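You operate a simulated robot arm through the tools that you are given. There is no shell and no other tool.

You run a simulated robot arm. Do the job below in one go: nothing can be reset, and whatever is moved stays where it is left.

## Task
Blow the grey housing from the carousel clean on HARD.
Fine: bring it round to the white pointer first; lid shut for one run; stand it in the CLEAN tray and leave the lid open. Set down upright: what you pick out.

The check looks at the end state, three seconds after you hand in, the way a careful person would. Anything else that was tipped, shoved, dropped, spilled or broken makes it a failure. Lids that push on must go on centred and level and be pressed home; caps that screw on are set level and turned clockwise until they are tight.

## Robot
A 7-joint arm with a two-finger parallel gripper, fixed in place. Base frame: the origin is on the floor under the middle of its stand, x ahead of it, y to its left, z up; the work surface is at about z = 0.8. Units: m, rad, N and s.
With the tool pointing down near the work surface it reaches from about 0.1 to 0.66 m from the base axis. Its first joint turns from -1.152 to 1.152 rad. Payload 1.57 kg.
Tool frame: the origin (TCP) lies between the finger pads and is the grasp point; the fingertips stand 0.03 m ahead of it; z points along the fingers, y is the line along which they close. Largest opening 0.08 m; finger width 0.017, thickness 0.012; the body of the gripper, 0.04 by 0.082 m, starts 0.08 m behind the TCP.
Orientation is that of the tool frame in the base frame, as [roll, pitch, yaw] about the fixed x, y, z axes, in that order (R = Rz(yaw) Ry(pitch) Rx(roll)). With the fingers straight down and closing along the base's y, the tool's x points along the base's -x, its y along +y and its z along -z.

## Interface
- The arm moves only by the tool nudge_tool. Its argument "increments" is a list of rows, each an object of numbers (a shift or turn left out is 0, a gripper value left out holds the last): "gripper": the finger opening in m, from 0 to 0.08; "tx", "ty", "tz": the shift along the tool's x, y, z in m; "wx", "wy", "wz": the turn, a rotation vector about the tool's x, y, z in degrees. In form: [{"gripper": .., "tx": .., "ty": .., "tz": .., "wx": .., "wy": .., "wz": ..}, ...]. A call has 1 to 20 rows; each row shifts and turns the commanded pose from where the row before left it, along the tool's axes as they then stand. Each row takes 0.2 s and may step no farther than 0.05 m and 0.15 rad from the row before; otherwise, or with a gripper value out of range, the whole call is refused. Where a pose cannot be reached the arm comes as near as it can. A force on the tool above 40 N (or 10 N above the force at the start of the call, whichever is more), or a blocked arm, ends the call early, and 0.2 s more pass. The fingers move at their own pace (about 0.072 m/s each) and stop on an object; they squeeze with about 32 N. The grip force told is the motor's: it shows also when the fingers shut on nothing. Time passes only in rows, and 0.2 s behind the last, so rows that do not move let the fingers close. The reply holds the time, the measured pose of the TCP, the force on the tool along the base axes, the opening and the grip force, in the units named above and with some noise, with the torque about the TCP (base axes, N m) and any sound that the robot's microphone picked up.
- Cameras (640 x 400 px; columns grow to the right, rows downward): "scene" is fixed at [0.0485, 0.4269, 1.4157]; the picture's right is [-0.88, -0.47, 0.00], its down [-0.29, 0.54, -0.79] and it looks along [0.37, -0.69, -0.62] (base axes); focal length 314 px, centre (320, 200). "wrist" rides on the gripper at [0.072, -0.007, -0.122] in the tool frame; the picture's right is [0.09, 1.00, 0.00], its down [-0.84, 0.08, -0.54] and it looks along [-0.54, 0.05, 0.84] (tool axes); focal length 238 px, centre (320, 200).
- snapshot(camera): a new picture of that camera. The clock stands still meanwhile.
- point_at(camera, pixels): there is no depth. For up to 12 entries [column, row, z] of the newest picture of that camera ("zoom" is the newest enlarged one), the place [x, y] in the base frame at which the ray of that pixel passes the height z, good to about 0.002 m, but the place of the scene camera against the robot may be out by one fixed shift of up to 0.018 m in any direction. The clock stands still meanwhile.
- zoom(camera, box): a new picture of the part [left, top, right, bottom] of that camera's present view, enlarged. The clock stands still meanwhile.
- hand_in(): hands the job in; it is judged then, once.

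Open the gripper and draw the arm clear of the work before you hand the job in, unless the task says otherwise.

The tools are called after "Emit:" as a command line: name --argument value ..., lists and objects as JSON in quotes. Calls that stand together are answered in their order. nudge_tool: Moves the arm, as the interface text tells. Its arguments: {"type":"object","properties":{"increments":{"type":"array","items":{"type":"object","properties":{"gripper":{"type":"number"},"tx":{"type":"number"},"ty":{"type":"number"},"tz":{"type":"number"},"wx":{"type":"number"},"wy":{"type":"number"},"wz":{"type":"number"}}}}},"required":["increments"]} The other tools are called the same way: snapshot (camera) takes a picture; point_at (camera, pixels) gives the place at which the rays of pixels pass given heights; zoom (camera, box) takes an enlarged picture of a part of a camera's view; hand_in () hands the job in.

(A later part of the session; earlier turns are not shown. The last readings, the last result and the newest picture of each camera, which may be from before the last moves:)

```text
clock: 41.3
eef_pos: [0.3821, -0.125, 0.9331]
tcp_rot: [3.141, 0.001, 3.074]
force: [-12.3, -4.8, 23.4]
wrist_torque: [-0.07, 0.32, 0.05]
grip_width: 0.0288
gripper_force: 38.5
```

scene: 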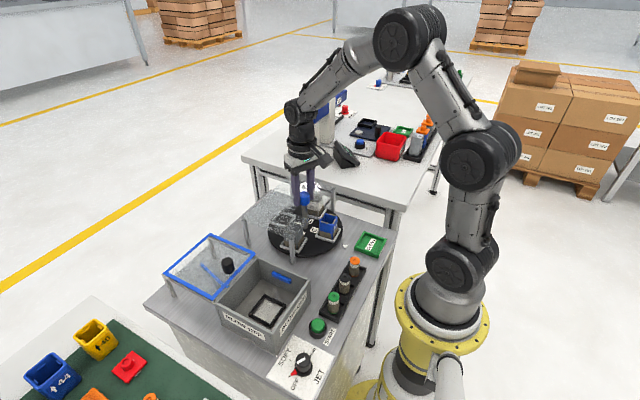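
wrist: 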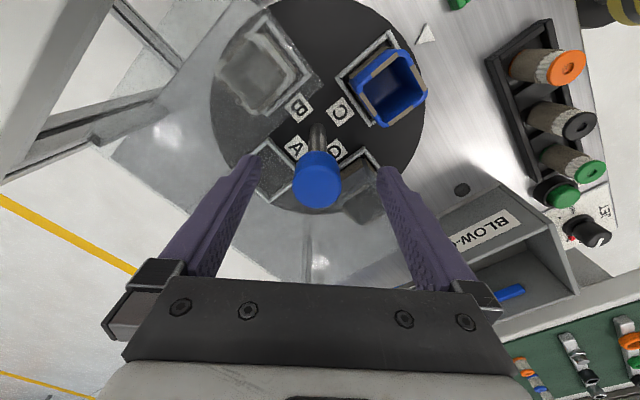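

Turned about 49° with the platter following; I relieve the 23 N vertical load by a millimetre and go on.

Emit:
nudge_tool --increments '[{"tz": -0.001}, {"wz": 5}, {"wz": 5}, {"wz": 5}, {"wz": 5}, {"wz": 5}, {"wz": 5}, {"wz": 5}]'

Emit:
zoom --camera "scene" --box '[260, 180, 370, 280]'

Emit:
zoom --camera "wrist" --box '[180, 0, 460, 220]'

```text
clock: 43.1
eef_pos: [0.3823, -0.1254, 0.9316]
tcp_rot: [-3.141, -0.001, 2.46]
force: [3.6, -16.0, -5.0]
wrist_torque: [-0.9, -0.75, -0.01]
grip_width: 0.0288
gripper_force: 38.6
```

```text
4.00 times, centred on (315, 230) of scene
```

zoom: 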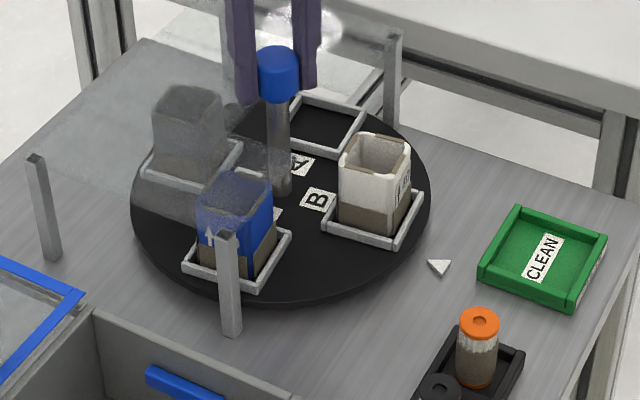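

```text
1.82 times, centred on (320, 110) of wrist
```

zoom: 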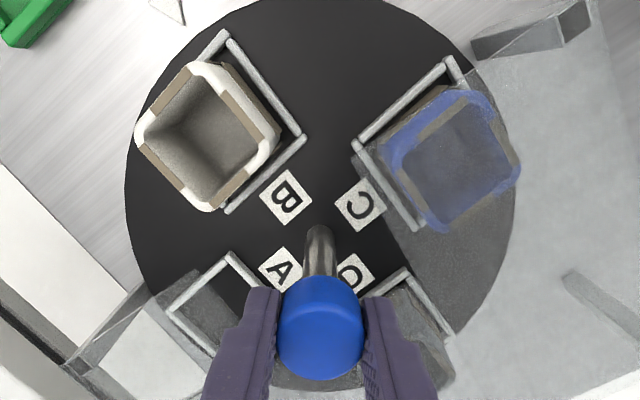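

White B is nearly at the pointer (84° turned). I finish the quarter turn, then release and check how it rests.

Emit:
nudge_tool --increments '[{"wz": 3}, {"wz": 3}, {"wz": 1}, {}]'

Emit:
nudge_tool --increments '[{"gripper": 0.06}, {}, {}]'

Emit:
zoom --camera "scene" --box '[260, 180, 370, 280]'

```text
clock: 44.1
eef_pos: [0.3827, -0.1251, 0.9334]
tcp_rot: [3.139, -0.004, 2.338]
force: [7.0, -14.5, -9.7]
wrist_torque: [-0.39, 0.05, 0.0]
grip_width: 0.0289
gripper_force: 38.4
```

```text
clock: 44.9
eef_pos: [0.3824, -0.1249, 0.934]
tcp_rot: [-3.14, -0.005, 2.339]
force: [0.3, -0.7, -0.7]
wrist_torque: [-0.01, 0.0, -0.06]
grip_width: 0.0598
gripper_force: 0.1
```

```text
4.00 times, centred on (315, 230) of scene
```

zoom: 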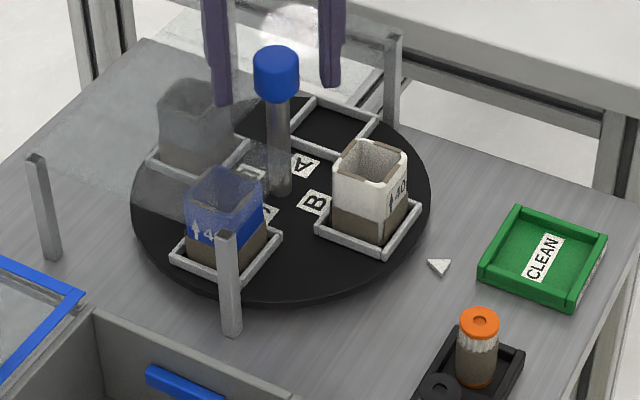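

B rests aligned at the pointer; D is at the back. I swing the open fingers back 90° and grip again for the second quarter.

Emit:
nudge_tool --increments '[{"wy": -0.28, "gripper": 0.07}, {"wz": -7.5}, {"wz": -7.5}, {"wz": -7.5}, {"wz": -7.5}, {"wz": -7.5}, {"wz": -7.5}, {"wz": -7.5}, {"wz": -7.5}, {"wz": -7.5}, {"wz": -7.5}, {"wz": -7.5}, {"wz": -7.5}, {}, {"gripper": 0.0}, {}, {}, {}]'

```text
clock: 48.7
eef_pos: [0.3821, -0.1255, 0.9332]
tcp_rot: [-3.141, 0.001, -2.373]
force: [-4.8, 6.1, 3.6]
wrist_torque: [0.26, 0.33, -0.04]
grip_width: 0.0289
gripper_force: 38.5
```

Gripped cleanly. I turn the second quarter clockwise.

Emit:
nudge_tool --increments '[{"ty": 0.0007}, {"wz": 3}, {"wz": 5}, {"wz": 5}, {"wz": 5}, {"wz": 5}, {"wz": 5}, {"wz": 5}, {"wz": 5}, {"wz": 5}, {"wz": 5}]'

Emit:
nudge_tool --increments '[{"wz": 5}, {"wz": 5}, {"wz": 5}, {"wz": 5}, {"wz": 5}, {"wz": 5}, {"wz": 5}, {"wz": 4}, {"wz": 3}, {}]'

Emit:
zoom --camera "scene" --box '[260, 180, 370, 280]'

```text
clock: 51.1
eef_pos: [0.3808, -0.1242, 0.9346]
tcp_rot: [-3.14, 0.004, 3.073]
force: [-6.2, -14.1, 12.2]
wrist_torque: [0.35, 1.1, 0.07]
grip_width: 0.0287
gripper_force: 38.6
```

```text
clock: 53.3
eef_pos: [0.3819, -0.1244, 0.9342]
tcp_rot: [3.141, 0.004, 2.341]
force: [-5.5, -9.5, 3.5]
wrist_torque: [-1.03, -0.34, -0.04]
grip_width: 0.0287
gripper_force: 38.7
```

```text
4.00 times, centred on (315, 230) of scene
```

zoom: 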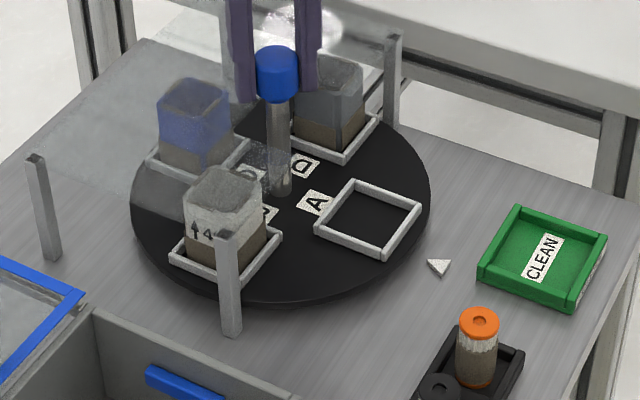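

A (empty) is now at the pointer and D at the -y side. I repeat: release, swing back 90°, grip again.

Emit:
nudge_tool --increments '[{"gripper": 0.07}, {}, {}, {"wz": -7.5}, {"wz": -7.5}, {"wz": -7.5}, {"wz": -7.5}, {"wz": -7.5}, {"wz": -7.5}, {"wz": -7.5}, {"wz": -7.5}, {"wz": -7.5}, {"wz": -7.5}, {"wz": -7.5}, {"wz": -7.5}, {}, {"gripper": 0.0}, {}, {}, {}]'

Emit:
nudge_tool --increments '[{"wz": 3}, {"wz": 5}, {"wz": 5}, {"wz": 5}, {"wz": 5}, {"wz": 5}, {"wz": 5}, {"wz": 5}, {"wz": 5}, {"wz": 5}]'

Emit:
nudge_tool --increments '[{"wz": 5}, {"wz": 5}, {"wz": 5}, {"wz": 5}, {"wz": 5}, {"wz": 5}, {"wz": 5}, {"wz": 4}, {"wz": 3}, {}]'

Emit:
zoom --camera "scene" --box '[260, 180, 370, 280]'

```text
clock: 57.5
eef_pos: [0.383, -0.1241, 0.933]
tcp_rot: [-3.138, 0.0, -2.372]
force: [5.9, -6.5, -1.7]
wrist_torque: [0.44, 0.55, 0.01]
grip_width: 0.0288
gripper_force: 38.7
```

```text
clock: 59.7
eef_pos: [0.3823, -0.1254, 0.9344]
tcp_rot: [-3.138, 0.004, 3.072]
force: [10.5, -5.1, -3.5]
wrist_torque: [0.48, 0.29, 0.0]
grip_width: 0.0287
gripper_force: 38.6
```

```text
clock: 61.9
eef_pos: [0.3821, -0.1254, 0.9344]
tcp_rot: [3.141, 0.004, 2.342]
force: [6.7, -29.6, -6.2]
wrist_torque: [-0.08, -0.33, 0.02]
grip_width: 0.0285
gripper_force: 38.2
```

```text
4.00 times, centred on (315, 230) of scene
```

zoom: 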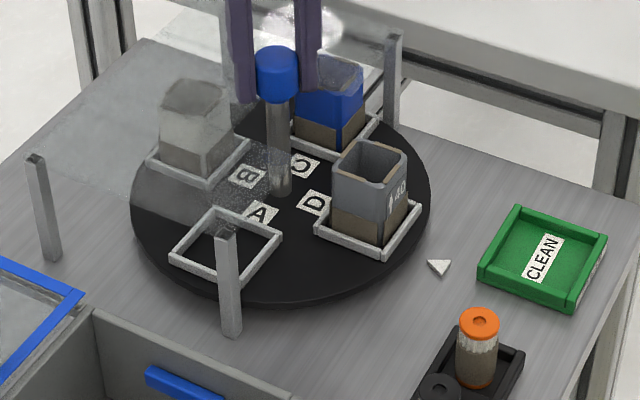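

Grey D (label ↑40) is now at the white pointer. I release, rise and look from above.

Emit:
nudge_tool --increments '[{"gripper": 0.07}, {}, {}, {"tz": -0.035}, {"tz": -0.035}, {"tz": -0.035}, {"wz": -7.6}, {"wz": -7.6}, {"wz": -7.6}, {"wz": -7.6}, {"wz": -7.6}, {"wz": -7.6}, {"tx": 0.035}, {"tx": 0.035}, {}]'

Emit:
snapshot --camera "wrist"

Emit:
snapshot --camera "scene"

Emit:
zoom --camera "scene" --box '[290, 180, 400, 280]'

```text
clock: 65.1
eef_pos: [0.3096, -0.1226, 1.0406]
tcp_rot: [-3.141, 0.002, 3.137]
force: [0.8, 1.1, 0.3]
wrist_torque: [0.0, -0.02, 0.01]
grip_width: 0.07
gripper_force: 0.0
```

```text
taken
```

wrist: 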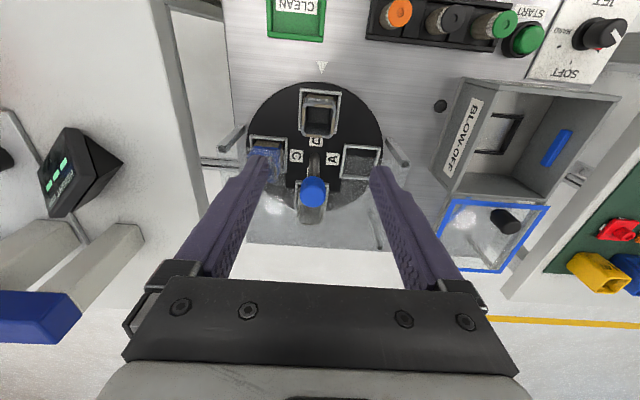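

```text
taken
```

scene: 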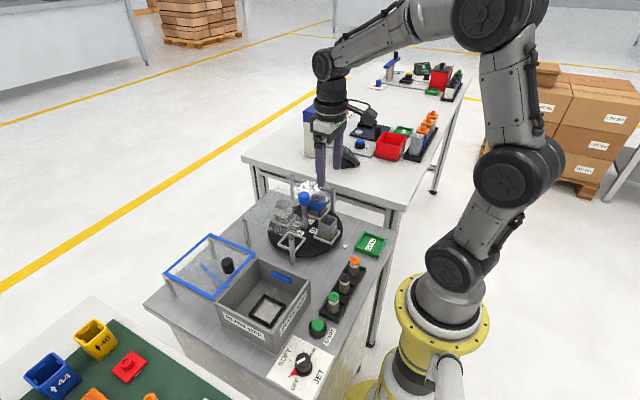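

```text
4.00 times, centred on (345, 230) of scene
```

zoom: 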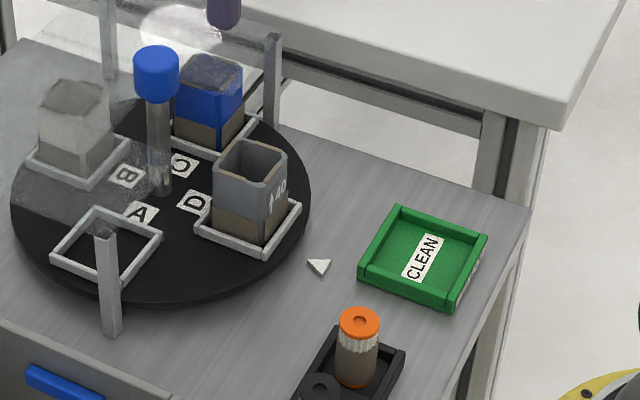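

D stands at the pointer, everything else is in place. Next I look closely at the jet dial, the start button and the lid from above the box.

Emit:
nudge_tool --increments '[{"tx": 0.02, "ty": 0.045}, {"tx": 0.02, "ty": 0.045}, {"tx": 0.02, "ty": 0.045}, {"tx": 0.02, "ty": 0.045}, {"tx": 0.005, "ty": 0.04}, {}]'

Emit:
snapshot --camera "wrist"

Emit:
zoom --camera "wrist" --box '[200, 0, 520, 200]'

Emit:
zoom --camera "scene" --box '[260, 310, 360, 400]'

Emit:
zoom --camera "scene" --box '[150, 220, 320, 350]'

```text
clock: 66.5
eef_pos: [0.2249, 0.0981, 1.0363]
tcp_rot: [-3.141, 0.001, 3.135]
force: [-0.1, -0.2, 0.0]
wrist_torque: [0.0, 0.01, -0.04]
grip_width: 0.0702
gripper_force: 0.1
```

```text
taken
```

wrist: 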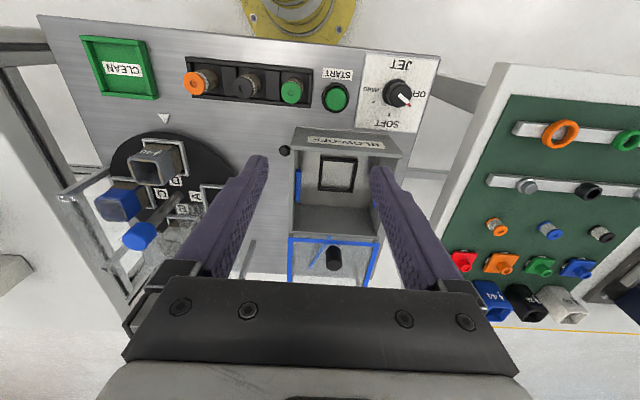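

```text
2.00 times, centred on (360, 100) of wrist
```

zoom: 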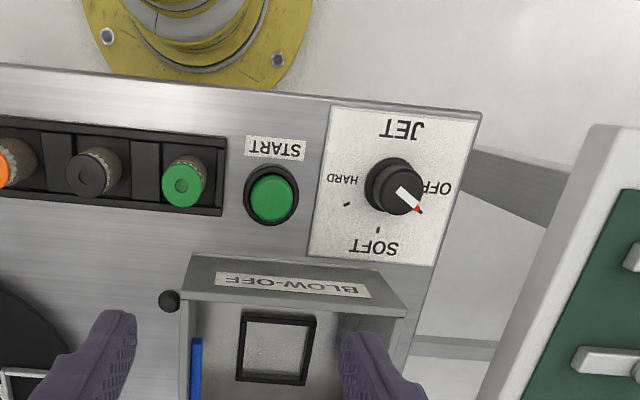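

```text
4.44 times, centred on (310, 355) of scene
```

zoom: 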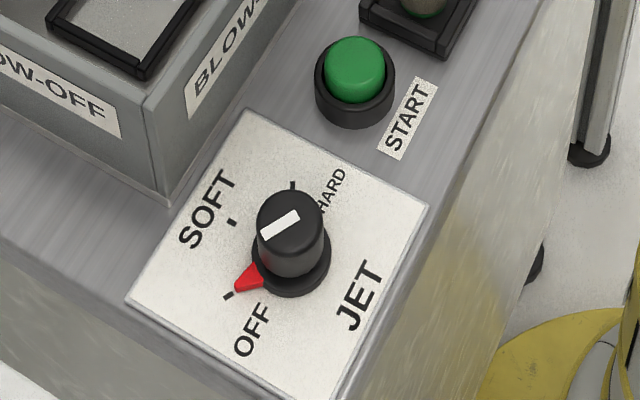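

```text
3.08 times, centred on (235, 285) of scene
```

zoom: 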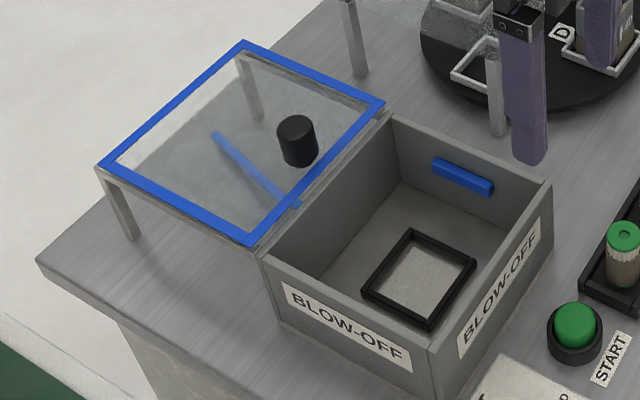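

The dial's red arrow is on OFF, SOFT next and HARD last (clockwise seen from above). I move over the dial for an accurate measurement.

Emit:
nudge_tool --increments '[{"tx": 0.01, "ty": 0.033}, {"tx": 0.01, "ty": 0.033}, {"tx": 0.01, "ty": 0.033}, {"tz": 0.02}, {}]'

Emit:
snapshot --camera "wrist"

Emit:
zoom --camera "wrist" --box '[220, 60, 420, 200]'

```text
clock: 67.7
eef_pos: [0.1977, 0.1974, 1.0156]
tcp_rot: [-3.138, 0.002, 3.136]
force: [0.3, 0.6, 0.9]
wrist_torque: [-0.01, 0.01, -0.01]
grip_width: 0.0701
gripper_force: 0.1
```

```text
taken
```

wrist: 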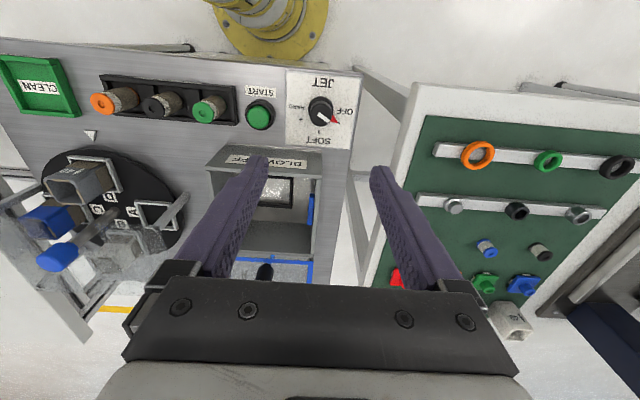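

```text
2.86 times, centred on (320, 130) of wrist
```

zoom: 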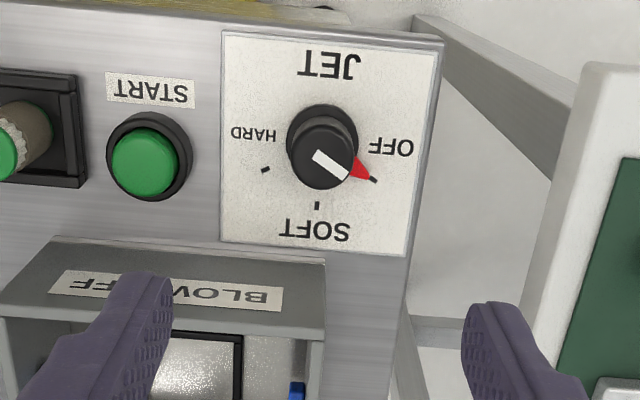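

I read base coordinates of the dial's ticks (zoom 373,180; 317,206; 265,170), its base ring (322,143), its top (322,155) and the start button.

Emit:
point_at --camera "zoom" --pixels '[[373, 180, 0.805], [317, 206, 0.805], [265, 170, 0.805], [322, 138, 0.805], [322, 138, 0.81], [320, 158, 0.835], [320, 158, 0.84], [148, 162, 0.83], [148, 150, 0.815], [368, 176, 0.808]]'

```text
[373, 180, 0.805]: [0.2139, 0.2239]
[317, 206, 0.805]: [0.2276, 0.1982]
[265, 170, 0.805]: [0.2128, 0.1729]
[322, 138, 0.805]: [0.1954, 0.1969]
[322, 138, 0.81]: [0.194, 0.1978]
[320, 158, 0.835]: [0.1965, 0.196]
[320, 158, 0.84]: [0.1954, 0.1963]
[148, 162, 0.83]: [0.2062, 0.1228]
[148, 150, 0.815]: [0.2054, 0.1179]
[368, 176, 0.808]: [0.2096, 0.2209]
```

Dial centre ≈ (0.1975,0.198), OFF at +58° and HARD at −59°, so about 117° clockwise. I pre-turn 60° counterclockwise, narrow the fingers to 0.05 and lower over the knob.

Emit:
nudge_tool --increments '[{"gripper": 0.05, "wx": -0.15}, {"wz": -7.5}, {"wz": -7.5}, {"wz": -7.5}, {"wz": -7.5}, {"wz": -7.5}, {"wz": -7.5}, {"wz": -7.5}, {"wz": -7.5}, {"tz": 0.04}, {"tz": 0.04}, {"tz": 0.03}, {}]'

Emit:
snapshot --camera "wrist"

Emit:
zoom --camera "scene" --box '[250, 300, 370, 400]'

```text
clock: 70.5
eef_pos: [0.2002, 0.1953, 0.9067]
tcp_rot: [-3.14, 0.001, -2.1]
force: [0.1, 0.2, 0.3]
wrist_torque: [0.0, 0.01, 0.02]
grip_width: 0.0499
gripper_force: 0.0
```

```text
taken
```

wrist: 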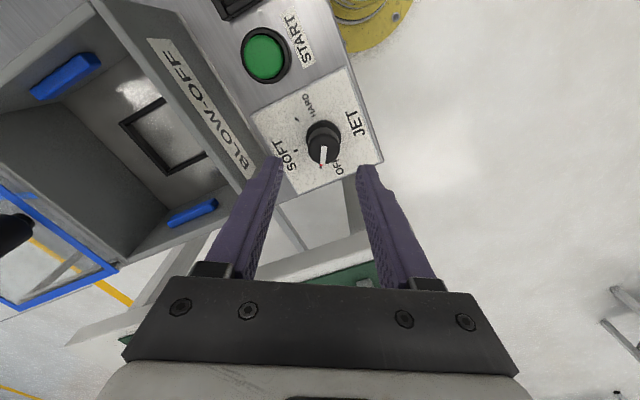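

```text
4.00 times, centred on (310, 350) of scene
```

zoom: 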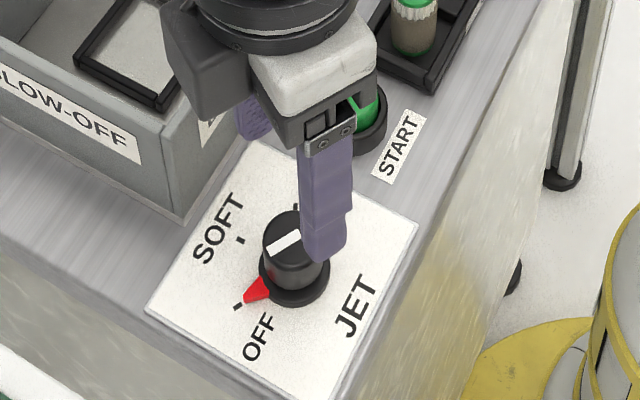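

I check the knob's place from this nearer view (top at (322,138), skirt at (322,143)).

Emit:
zoom --camera "wrist" --box '[260, 90, 390, 190]'

```text
4.00 times, centred on (325, 140) of wrist
```

zoom: 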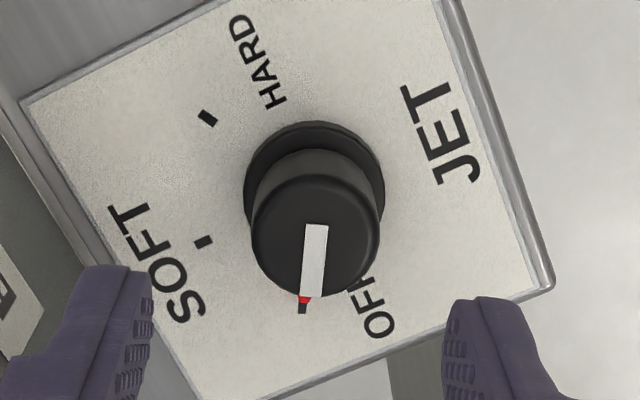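

Emit:
point_at --camera "zoom" --pixels '[[316, 236, 0.835], [316, 236, 0.84], [315, 190, 0.81], [315, 186, 0.806], [207, 118, 0.805], [204, 242, 0.805], [302, 305, 0.805]]'

```text
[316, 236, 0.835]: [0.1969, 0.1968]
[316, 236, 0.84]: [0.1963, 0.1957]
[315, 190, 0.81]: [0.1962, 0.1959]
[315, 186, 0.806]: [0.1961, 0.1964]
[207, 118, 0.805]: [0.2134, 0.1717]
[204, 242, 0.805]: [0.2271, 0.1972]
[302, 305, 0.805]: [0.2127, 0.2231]
```

Centre is (0.1966,0.197), so I shift 4 mm along the closing axis and lower to tip height ≈0.825.

Emit:
nudge_tool --increments '[{"ty": 0.004}, {"tz": 0.03}, {"tz": 0.02}, {}]'

Emit:
zoom --camera "wrist" --box '[220, 60, 420, 220]'

Emit:
zoom --camera "scene" --box '[250, 310, 370, 400]'

```text
clock: 71.5
eef_pos: [0.1953, 0.197, 0.858]
tcp_rot: [-3.142, 0.002, -2.102]
force: [-0.8, 0.3, -0.3]
wrist_torque: [-0.01, 0.02, 0.01]
grip_width: 0.0498
gripper_force: 0.1
```

```text
2.50 times, centred on (320, 140) of wrist
```

zoom: 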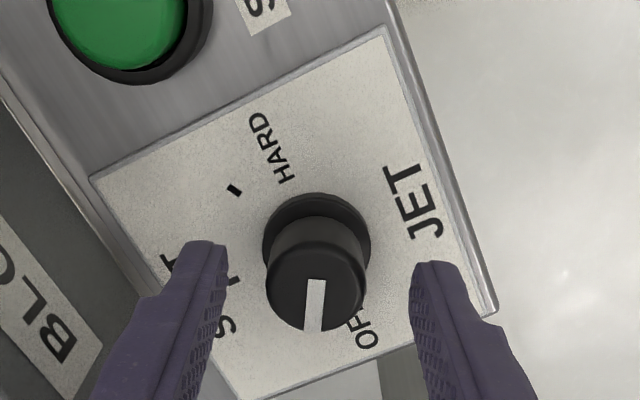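

```text
4.44 times, centred on (310, 355) of scene
```

zoom: 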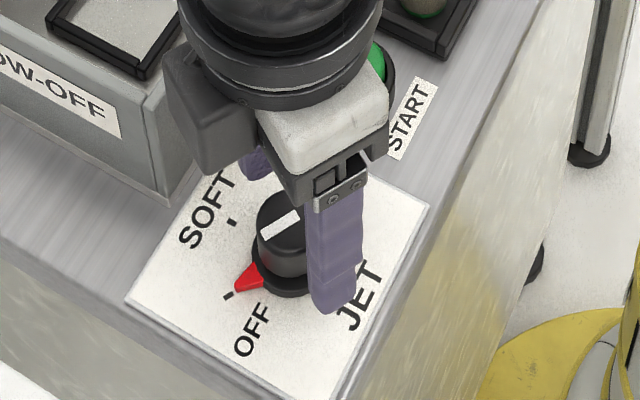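

The knob is midway between the fingertips. I lower 8 mm more and close.

Emit:
nudge_tool --increments '[{"tz": 0.004}, {"tz": 0.004}, {}]'

Emit:
nudge_tool --increments '[{"gripper": 0.0}, {}, {}]'

Emit:
zoom --camera "scene" --box '[250, 310, 370, 400]'

```text
clock: 72.3
eef_pos: [0.1949, 0.197, 0.8507]
tcp_rot: [-3.138, 0.003, -2.099]
force: [0.3, 0.7, 0.5]
wrist_torque: [-0.01, -0.02, -0.01]
grip_width: 0.05
gripper_force: 0.1
```

```text
clock: 73.1
eef_pos: [0.1952, 0.1962, 0.8506]
tcp_rot: [-3.139, 0.001, -2.099]
force: [15.6, -11.9, -5.0]
wrist_torque: [-0.17, -0.1, -0.02]
grip_width: 0.0278
gripper_force: 38.5
```

```text
4.44 times, centred on (310, 355) of scene
```

zoom: 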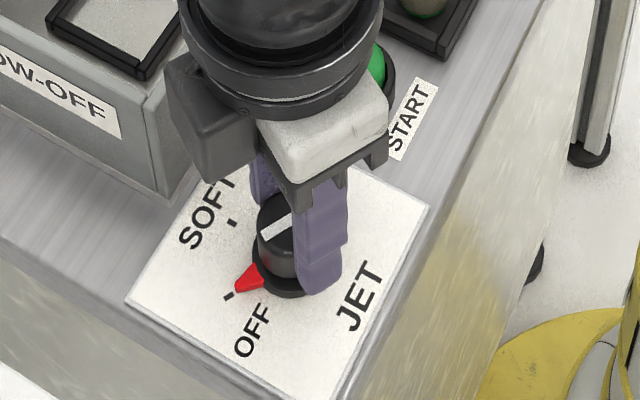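

Held at 0.0278. I relieve the side load and turn 20° clockwise to see that the arrow follows.

Emit:
nudge_tool --increments '[{"ty": -0.001}, {"wz": 4}, {"wz": 5}, {"wz": 5}, {"wz": 6}]'

Emit:
zoom --camera "scene" --box '[250, 310, 370, 400]'

```text
clock: 74.3
eef_pos: [0.1961, 0.1964, 0.8487]
tcp_rot: [-3.141, 0.0, -2.451]
force: [5.1, -21.3, 24.7]
wrist_torque: [-0.4, 0.03, 0.0]
grip_width: 0.028
gripper_force: 37.7
```

```text
4.44 times, centred on (310, 355) of scene
```

zoom: 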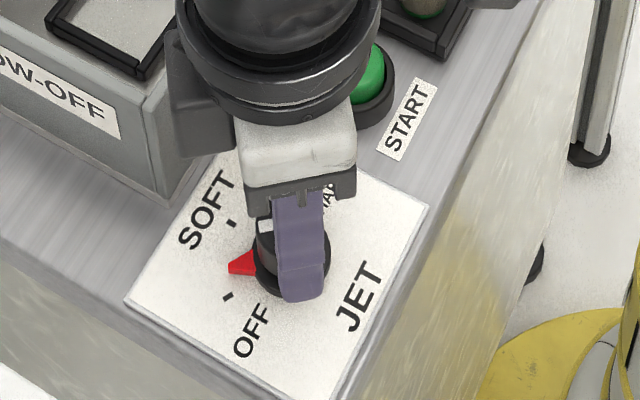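

The red arrow follows (now between OFF and SOFT). I relieve the loads and continue toward SOFT and beyond.

Emit:
nudge_tool --increments '[{"ty": -0.001, "tz": -0.001}, {"wz": 5}, {"wz": 5}, {"wz": 5}, {"wz": 5}, {"wz": 5}, {"wz": 5}]'

Emit:
nudge_tool --increments '[{"wz": 5}, {"wz": 5}, {"wz": 5}, {"wz": 5}, {"wz": 5}]'

Emit:
zoom --camera "scene" --box '[250, 310, 370, 400]'

```text
clock: 75.9
eef_pos: [0.1976, 0.1979, 0.8503]
tcp_rot: [-3.141, 0.006, -2.974]
force: [-14.8, 27.1, -19.5]
wrist_torque: [0.1, 0.48, 0.0]
grip_width: 0.0276
gripper_force: 38.7
```

```text
clock: 77.1
eef_pos: [0.1978, 0.1978, 0.8515]
tcp_rot: [3.137, 0.004, 2.873]
force: [-7.2, 20.9, -3.3]
wrist_torque: [0.05, 0.34, -0.02]
grip_width: 0.0277
gripper_force: 37.9
```

```text
4.44 times, centred on (310, 355) of scene
```

zoom: 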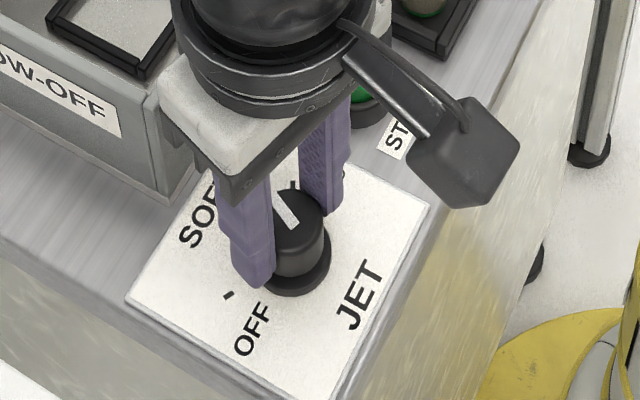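

About 75° turned. I ease the side load and continue the last 40° to HARD.

Emit:
nudge_tool --increments '[{"ty": 0.001}, {"wz": 5}, {"wz": 5}, {"wz": 5}, {"wz": 5}, {"wz": 5}, {"wz": 5}]'

Emit:
zoom --camera "scene" --box '[250, 310, 370, 400]'

Emit:
zoom --camera "wrist" --box '[220, 60, 420, 220]'

```text
clock: 78.7
eef_pos: [0.1982, 0.1979, 0.8511]
tcp_rot: [-3.14, 0.0, 2.348]
force: [4.4, -10.4, 13.1]
wrist_torque: [0.04, -0.01, 0.0]
grip_width: 0.0271
gripper_force: 38.0
```

```text
4.44 times, centred on (310, 355) of scene
```

zoom: 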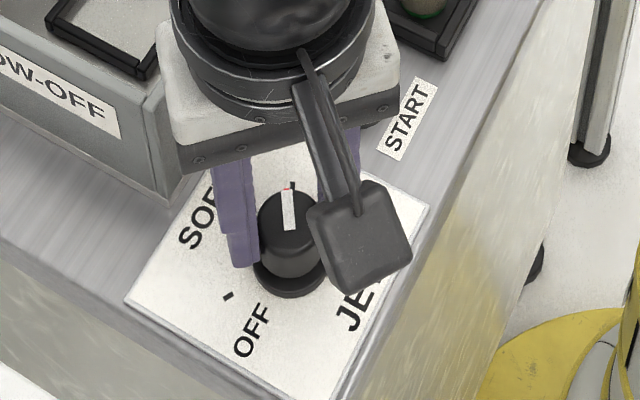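

```text
2.50 times, centred on (320, 140) of wrist
```

zoom: 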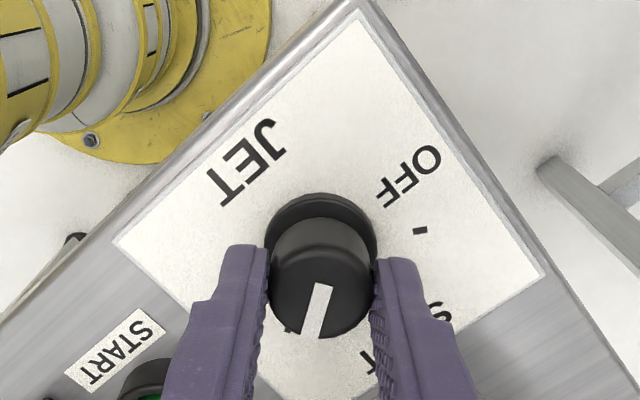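

The arrow is about 10° short of the HARD tick (seen at wrist zoom (288,328)). I turn 10° more and check.

Emit:
nudge_tool --increments '[{"wz": 5}, {"wz": 5.5}, {}]'

Emit:
nudge_tool --increments '[{"gripper": 0.05}, {}, {}, {"tz": -0.04}, {"tz": -0.04}, {}]'

Emit:
zoom --camera "wrist" --box '[220, 60, 420, 220]'

Emit:
zoom --camera "scene" --box '[250, 310, 370, 400]'

```text
clock: 79.5
eef_pos: [0.1974, 0.1974, 0.8507]
tcp_rot: [3.139, 0.0, 2.166]
force: [-2.4, 2.5, -1.4]
wrist_torque: [-0.46, 0.14, 0.37]
grip_width: 0.0275
gripper_force: 37.9
```

```text
clock: 80.9
eef_pos: [0.1968, 0.1979, 0.929]
tcp_rot: [3.14, 0.0, 2.168]
force: [0.0, -0.1, 0.1]
wrist_torque: [0.01, 0.05, 0.01]
grip_width: 0.05
gripper_force: 0.1
```

```text
2.50 times, centred on (320, 140) of wrist
```

zoom: 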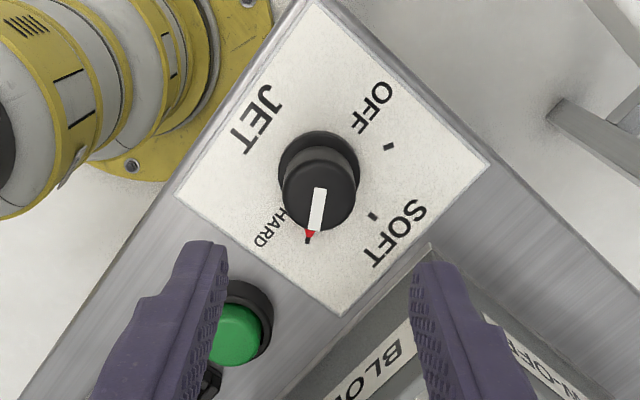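

```text
4.44 times, centred on (310, 355) of scene
```

zoom: 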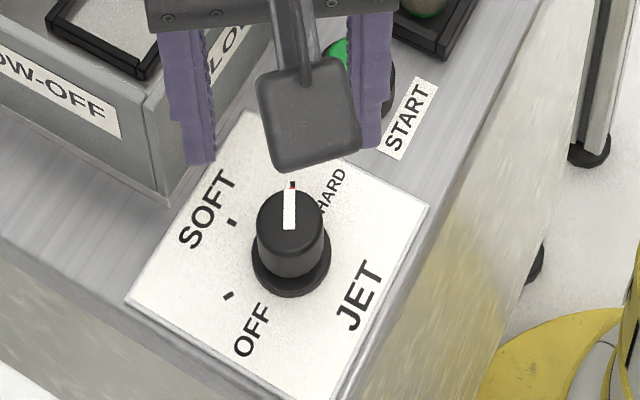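

The arrow sits exactly on the HARD tick. I rise, straighten the tool and look into the blow-off box to measure it.

Emit:
nudge_tool --increments '[{"tz": -0.045}, {"tz": -0.045}, {"wz": -7}, {"wz": -7}, {"wz": -7}, {"wz": -7}, {"wz": -7}, {"wz": -7}, {"wz": -7}, {"wz": -6.7}, {"tx": -0.035, "ty": -0.03}, {"tx": -0.035, "ty": -0.03}, {}]'

Emit:
snapshot --camera "wrist"

Emit:
zoom --camera "wrist" --box '[240, 40, 420, 240]'

```text
clock: 83.7
eef_pos: [0.2655, 0.1409, 1.0206]
tcp_rot: [3.139, 0.001, 3.14]
force: [-0.6, 0.1, -0.1]
wrist_torque: [-0.03, -0.02, 0.0]
grip_width: 0.0498
gripper_force: 0.1
```

```text
taken
```

wrist: 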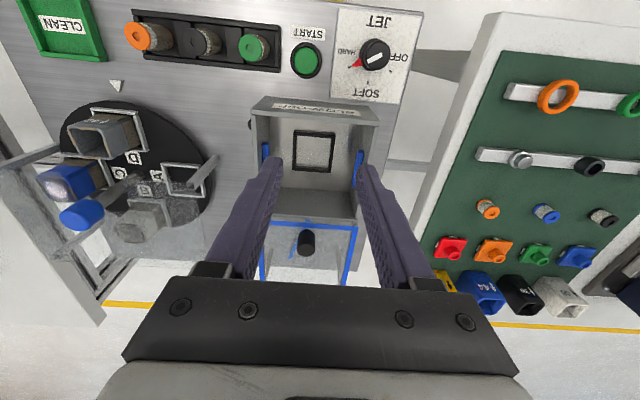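

```text
2.00 times, centred on (330, 140) of wrist
```

zoom: 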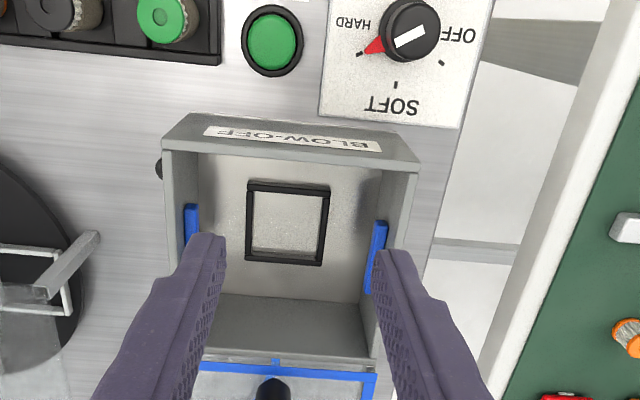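

I query the nest frame corners, box rim corners, lid knob, and start button from this view.

Emit:
point_at --camera "zoom" --pixels '[[248, 184, 0.815], [330, 187, 0.815], [322, 265, 0.815], [245, 258, 0.815], [162, 148, 0.89], [418, 168, 0.89], [196, 150, 0.89], [385, 165, 0.89], [274, 362, 0.9], [270, 383, 0.94], [270, 42, 0.825], [200, 372, 0.9]]'

Emit:
point_at --camera "scene" --pixels '[[268, 310, 0.81], [246, 303, 0.81], [268, 294, 0.815]]'

```text
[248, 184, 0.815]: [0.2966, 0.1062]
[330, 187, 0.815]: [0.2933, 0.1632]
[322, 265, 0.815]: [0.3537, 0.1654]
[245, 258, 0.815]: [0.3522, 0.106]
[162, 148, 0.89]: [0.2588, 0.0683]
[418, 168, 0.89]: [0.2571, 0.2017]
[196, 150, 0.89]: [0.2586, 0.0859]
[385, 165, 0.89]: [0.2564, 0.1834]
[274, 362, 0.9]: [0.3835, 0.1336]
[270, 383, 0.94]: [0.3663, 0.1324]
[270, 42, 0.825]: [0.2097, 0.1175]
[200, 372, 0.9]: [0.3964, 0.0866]
```

```text
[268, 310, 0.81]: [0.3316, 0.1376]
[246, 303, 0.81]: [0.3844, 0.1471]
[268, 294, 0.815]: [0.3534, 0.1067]
```

The nest centre is (0.324,0.135). Now I go back over the pointer to measure the grey housing before picking it up.

Emit:
nudge_tool --increments '[{"ty": -0.0445}, {"ty": -0.0445}, {"ty": -0.0445}, {"ty": -0.0445}, {"ty": -0.0445}, {"ty": -0.0445}, {}]'

Emit:
snapshot --camera "wrist"

Emit:
zoom --camera "wrist" --box '[230, 40, 410, 180]'

```text
clock: 85.3
eef_pos: [0.2645, -0.1265, 1.0205]
tcp_rot: [3.141, 0.002, 3.139]
force: [0.4, -0.1, 0.4]
wrist_torque: [-0.01, 0.0, 0.01]
grip_width: 0.05
gripper_force: 0.0
```

```text
taken
```

wrist: 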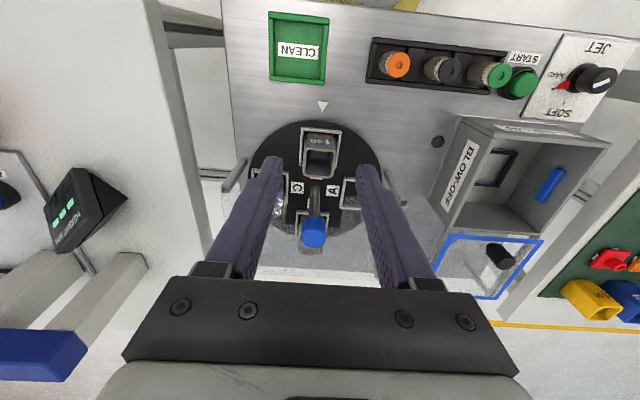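

```text
2.86 times, centred on (320, 110) of wrist
```

zoom: 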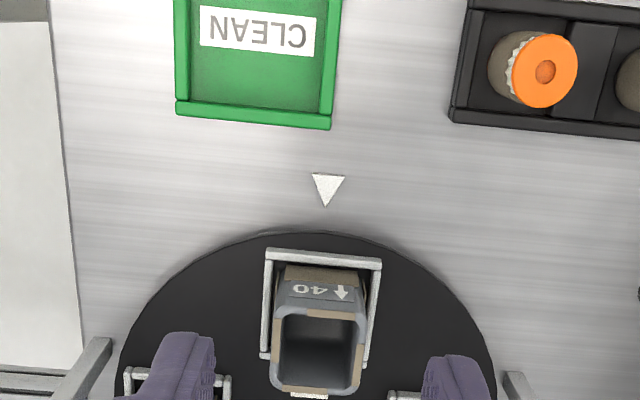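

I read the housing's top rim (zoom corners 275,315 – 362,392) at candidate heights, and the CLEAN tray's corners.

Emit:
point_at --camera "zoom" --pixels '[[275, 315, 0.865], [362, 318, 0.865], [362, 392, 0.865], [272, 385, 0.865], [318, 352, 0.865], [318, 352, 0.875], [318, 352, 0.855], [266, 254, 0.825], [382, 262, 0.825], [178, 108, 0.81], [330, 125, 0.81], [325, 205, 0.8]]'

Emit:
zoom --camera "scene" --box '[300, 195, 390, 265]'

```text
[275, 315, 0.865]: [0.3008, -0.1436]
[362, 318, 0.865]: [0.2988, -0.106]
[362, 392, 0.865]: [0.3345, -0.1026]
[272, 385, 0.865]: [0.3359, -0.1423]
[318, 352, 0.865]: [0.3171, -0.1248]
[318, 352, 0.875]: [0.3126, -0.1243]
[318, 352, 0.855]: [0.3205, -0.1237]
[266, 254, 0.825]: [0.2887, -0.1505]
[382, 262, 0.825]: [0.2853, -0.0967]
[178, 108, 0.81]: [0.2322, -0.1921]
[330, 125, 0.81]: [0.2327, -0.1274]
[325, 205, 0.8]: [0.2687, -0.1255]
```

```text
5.71 times, centred on (345, 230) of scene
```

zoom: 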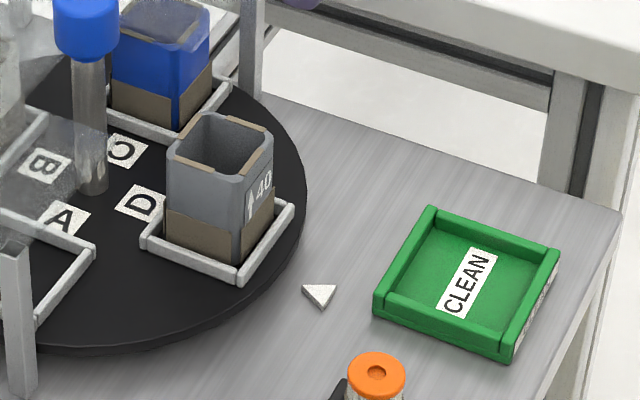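

Housing centre ≈ (0.316,-0.1245), about 0.039 wide, top near z 0.867; CLEAN tray is clear. I open to 0.07, move over it and lower to just above the grasp height.

Emit:
nudge_tool --increments '[{"gripper": 0.07, "tx": -0.026, "ty": 0.001}, {"tx": -0.0255, "ty": 0.0008}, {"tz": 0.04}, {"tz": 0.04}, {"tz": 0.03}, {}]'

Emit:
snapshot --camera "wrist"

Emit:
zoom --camera "scene" --box '[280, 180, 380, 270]'

```text
clock: 86.7
eef_pos: [0.3185, -0.1277, 0.9092]
tcp_rot: [3.139, 0.003, 3.14]
force: [0.0, -0.3, -0.2]
wrist_torque: [0.04, -0.02, 0.03]
grip_width: 0.0702
gripper_force: 0.0
```

```text
taken
```

wrist: 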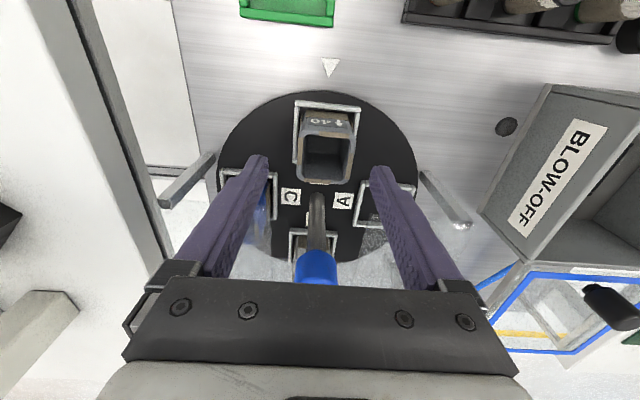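

```text
4.44 times, centred on (330, 225) of scene
```

zoom: 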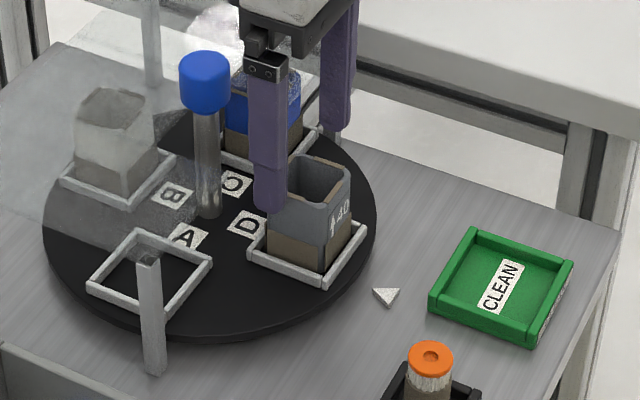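

I zoom the wrist view to check the housing's centre against the tool.

Emit:
zoom --camera "wrist" --box '[260, 85, 390, 205]'

```text
3.33 times, centred on (325, 145) of wrist
```

zoom: 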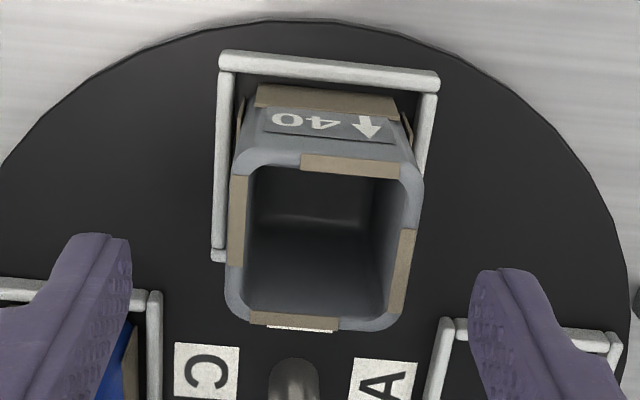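

Emit:
point_at --camera "zoom" --pixels '[[237, 155, 0.867], [425, 168, 0.867], [402, 328, 0.867], [228, 312, 0.867], [324, 242, 0.867], [228, 52, 0.825], [438, 74, 0.825]]'

```text
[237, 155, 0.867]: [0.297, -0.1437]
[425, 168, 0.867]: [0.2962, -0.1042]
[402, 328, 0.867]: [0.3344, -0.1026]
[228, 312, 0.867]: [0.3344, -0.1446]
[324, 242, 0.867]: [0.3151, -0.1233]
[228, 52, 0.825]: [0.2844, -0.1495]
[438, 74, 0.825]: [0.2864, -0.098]
```

The housing is 0.040 wide, centred at (0.3155,-0.1238). I correct position and re-read before descending.

Emit:
nudge_tool --increments '[{"tx": 0.002, "ty": 0.0025}, {}]'

Emit:
nudge_tool --increments '[{}]'

Emit:
zoom --camera "wrist" --box '[260, 85, 390, 205]'

```text
clock: 87.3
eef_pos: [0.316, -0.1253, 0.9097]
tcp_rot: [-3.141, 0.003, 3.14]
force: [0.0, -0.3, 0.3]
wrist_torque: [-0.06, -0.01, 0.01]
grip_width: 0.0702
gripper_force: 0.1
```

```text
clock: 87.7
eef_pos: [0.3158, -0.1259, 0.9093]
tcp_rot: [3.14, 0.002, 3.139]
force: [1.0, 0.2, 0.3]
wrist_torque: [0.01, -0.01, 0.0]
grip_width: 0.0699
gripper_force: 0.2
```

```text
3.33 times, centred on (325, 145) of wrist
```

zoom: 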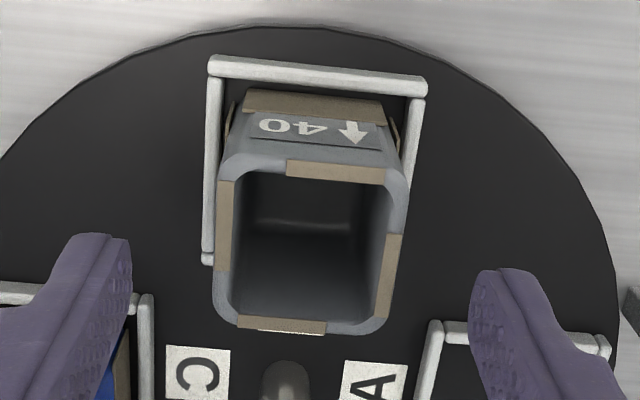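

The housing is ~2 mm to the +y side of the finger midline. I shift 2 mm and lower to z 0.862.

Emit:
nudge_tool --increments '[{"ty": 0.002}, {"tz": 0.025}, {"tz": 0.015}, {"tz": 0.007}, {}]'

Emit:
zoom --camera "scene" --box '[280, 180, 380, 270]'

Emit:
snapshot --camera "wrist"

```text
clock: 88.9
eef_pos: [0.316, -0.1244, 0.8627]
tcp_rot: [3.14, 0.002, 3.14]
force: [-0.2, -0.3, -0.2]
wrist_torque: [-0.01, 0.0, -0.02]
grip_width: 0.07
gripper_force: 0.1
```

```text
4.44 times, centred on (330, 225) of scene
```

zoom: 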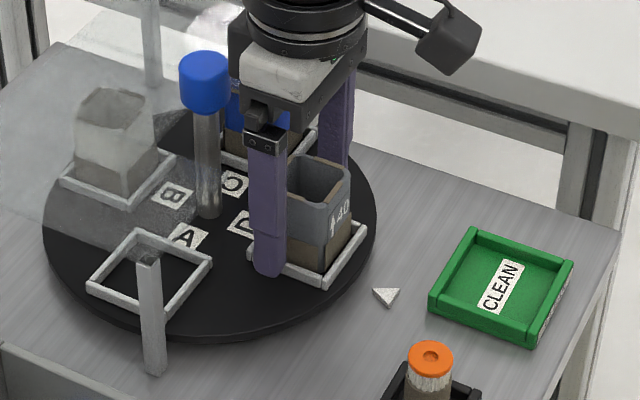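

```text
taken
```

wrist: 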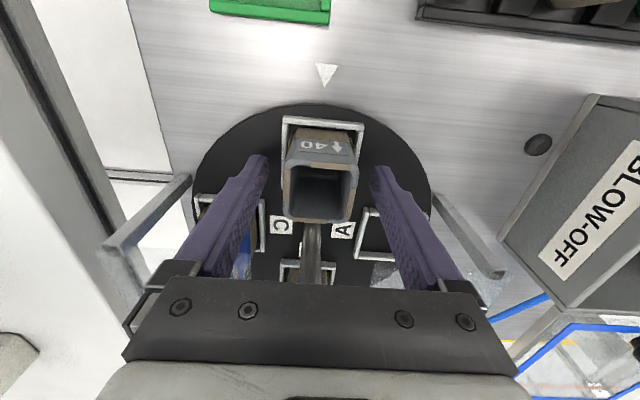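

Fingers straddle the housing evenly. I close on it.

Emit:
nudge_tool --increments '[{"gripper": 0.03}, {}, {}, {}]'

Emit:
zoom --camera "wrist" --box '[240, 85, 400, 235]'

```text
clock: 89.9
eef_pos: [0.3158, -0.1238, 0.8631]
tcp_rot: [3.139, 0.001, 3.14]
force: [0.3, 0.1, 0.3]
wrist_torque: [0.0, 0.0, 0.01]
grip_width: 0.0389
gripper_force: 32.1
```

```text
2.67 times, centred on (320, 160) of wrist
```

zoom: 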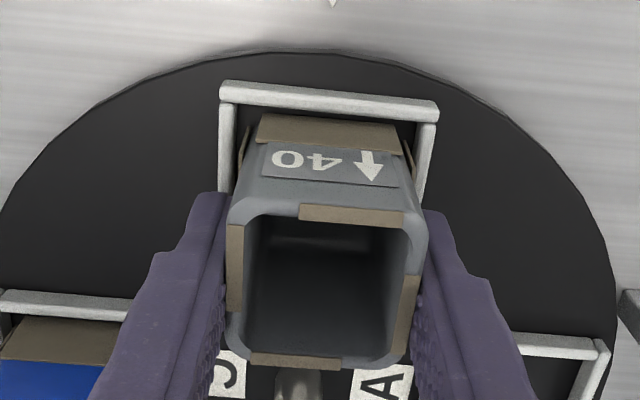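

The housing is held (0.0389, 32 N). I lift it straight up.

Emit:
nudge_tool --increments '[{"tz": -0.01}, {"tz": -0.025}, {"tz": -0.035}, {"tz": -0.035}, {"tz": -0.035}, {}]'

Emit:
snapshot --camera "scene"

Emit:
zoom --camera "scene" --box '[260, 140, 390, 270]'

```text
clock: 91.3
eef_pos: [0.3147, -0.1239, 1.0019]
tcp_rot: [3.141, 0.001, 3.139]
force: [-0.3, 0.0, -0.5]
wrist_torque: [0.01, 0.02, -0.03]
grip_width: 0.0389
gripper_force: 32.4
```

```text
taken
```

scene: 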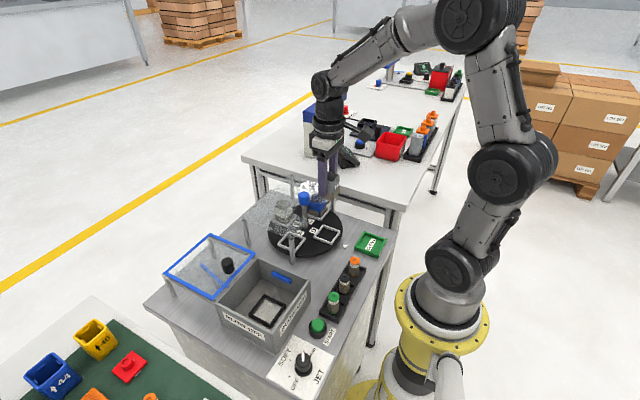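

```text
3.08 times, centred on (325, 205) of scene
```

zoom: 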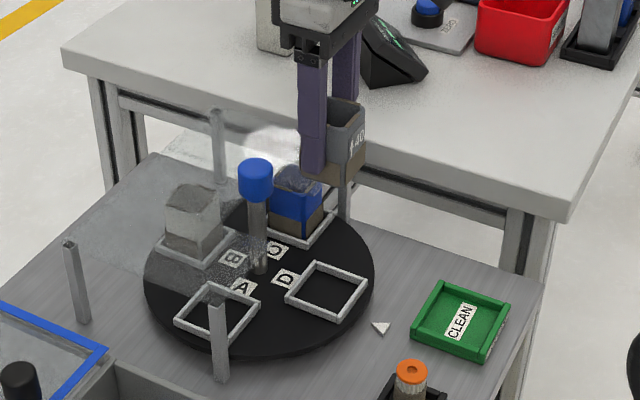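

Lifted clear, the empty D slot stays at the pointer. I carry it at z≈1.0 over to the box and turn the tool 90° so the fingers will close along the box's longer side.

Emit:
nudge_tool --increments '[{"tx": -0.0015, "ty": 0.0432}, {"tx": -0.0015, "ty": 0.0432}, {"tx": -0.0015, "ty": 0.0432}, {"tx": -0.0015, "ty": 0.0432}, {"tx": -0.0015, "ty": 0.0432}, {"tx": -0.0015, "ty": 0.0432}, {"wz": -7.5}, {"wz": -7.5}, {"wz": -7.5}, {"wz": -7.5}, {"wz": -7.5}, {"wz": -7.5}, {"wz": -7.5}, {"wz": -7.5}, {"wz": -7.5}, {"wz": -7.5}, {"wz": -7.5}, {"wz": -7.5}, {}]'

Emit:
snapshot --camera "wrist"

Emit:
zoom --camera "scene" --box '[160, 180, 340, 350]'

```text
clock: 95.3
eef_pos: [0.3252, 0.1366, 1.0027]
tcp_rot: [-3.139, 0.002, -1.572]
force: [0.2, -0.7, -0.4]
wrist_torque: [0.03, -0.02, 0.04]
grip_width: 0.0389
gripper_force: 32.1
```

```text
taken
```

wrist: 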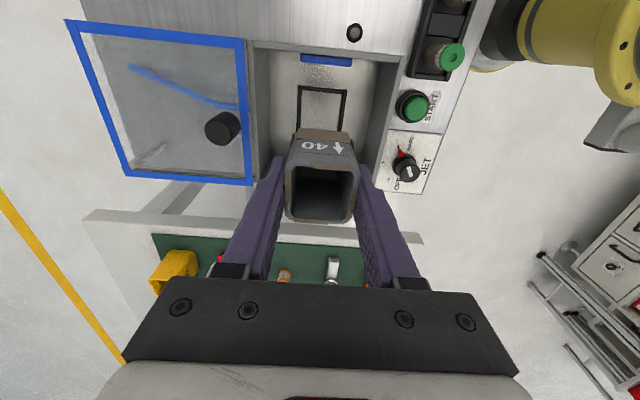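

```text
2.35 times, centred on (250, 265) of scene
```

zoom: 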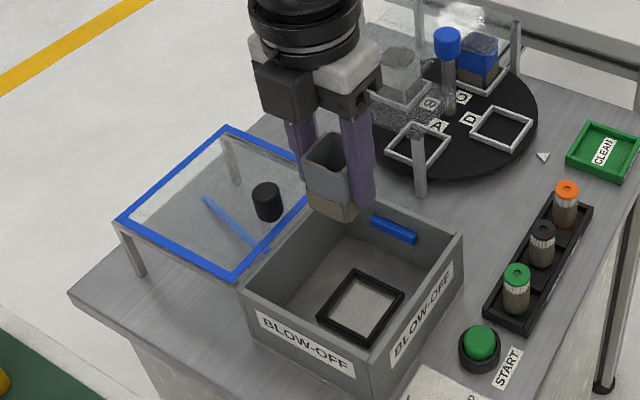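

The housing hangs above the box. I check the nest's visible edge and box rim from this view.

Emit:
zoom --camera "wrist" --box '[230, 40, 420, 180]'

```text
2.86 times, centred on (325, 110) of wrist
```

zoom: 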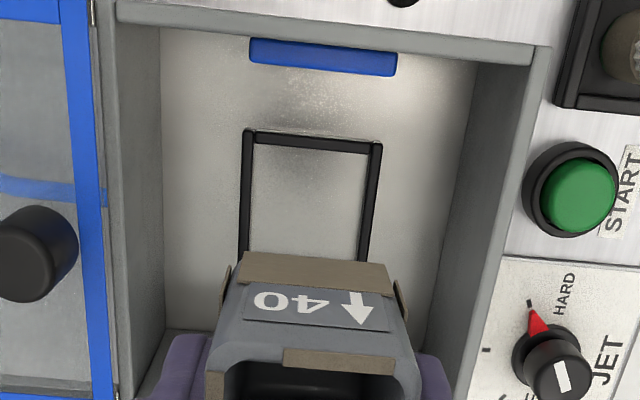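

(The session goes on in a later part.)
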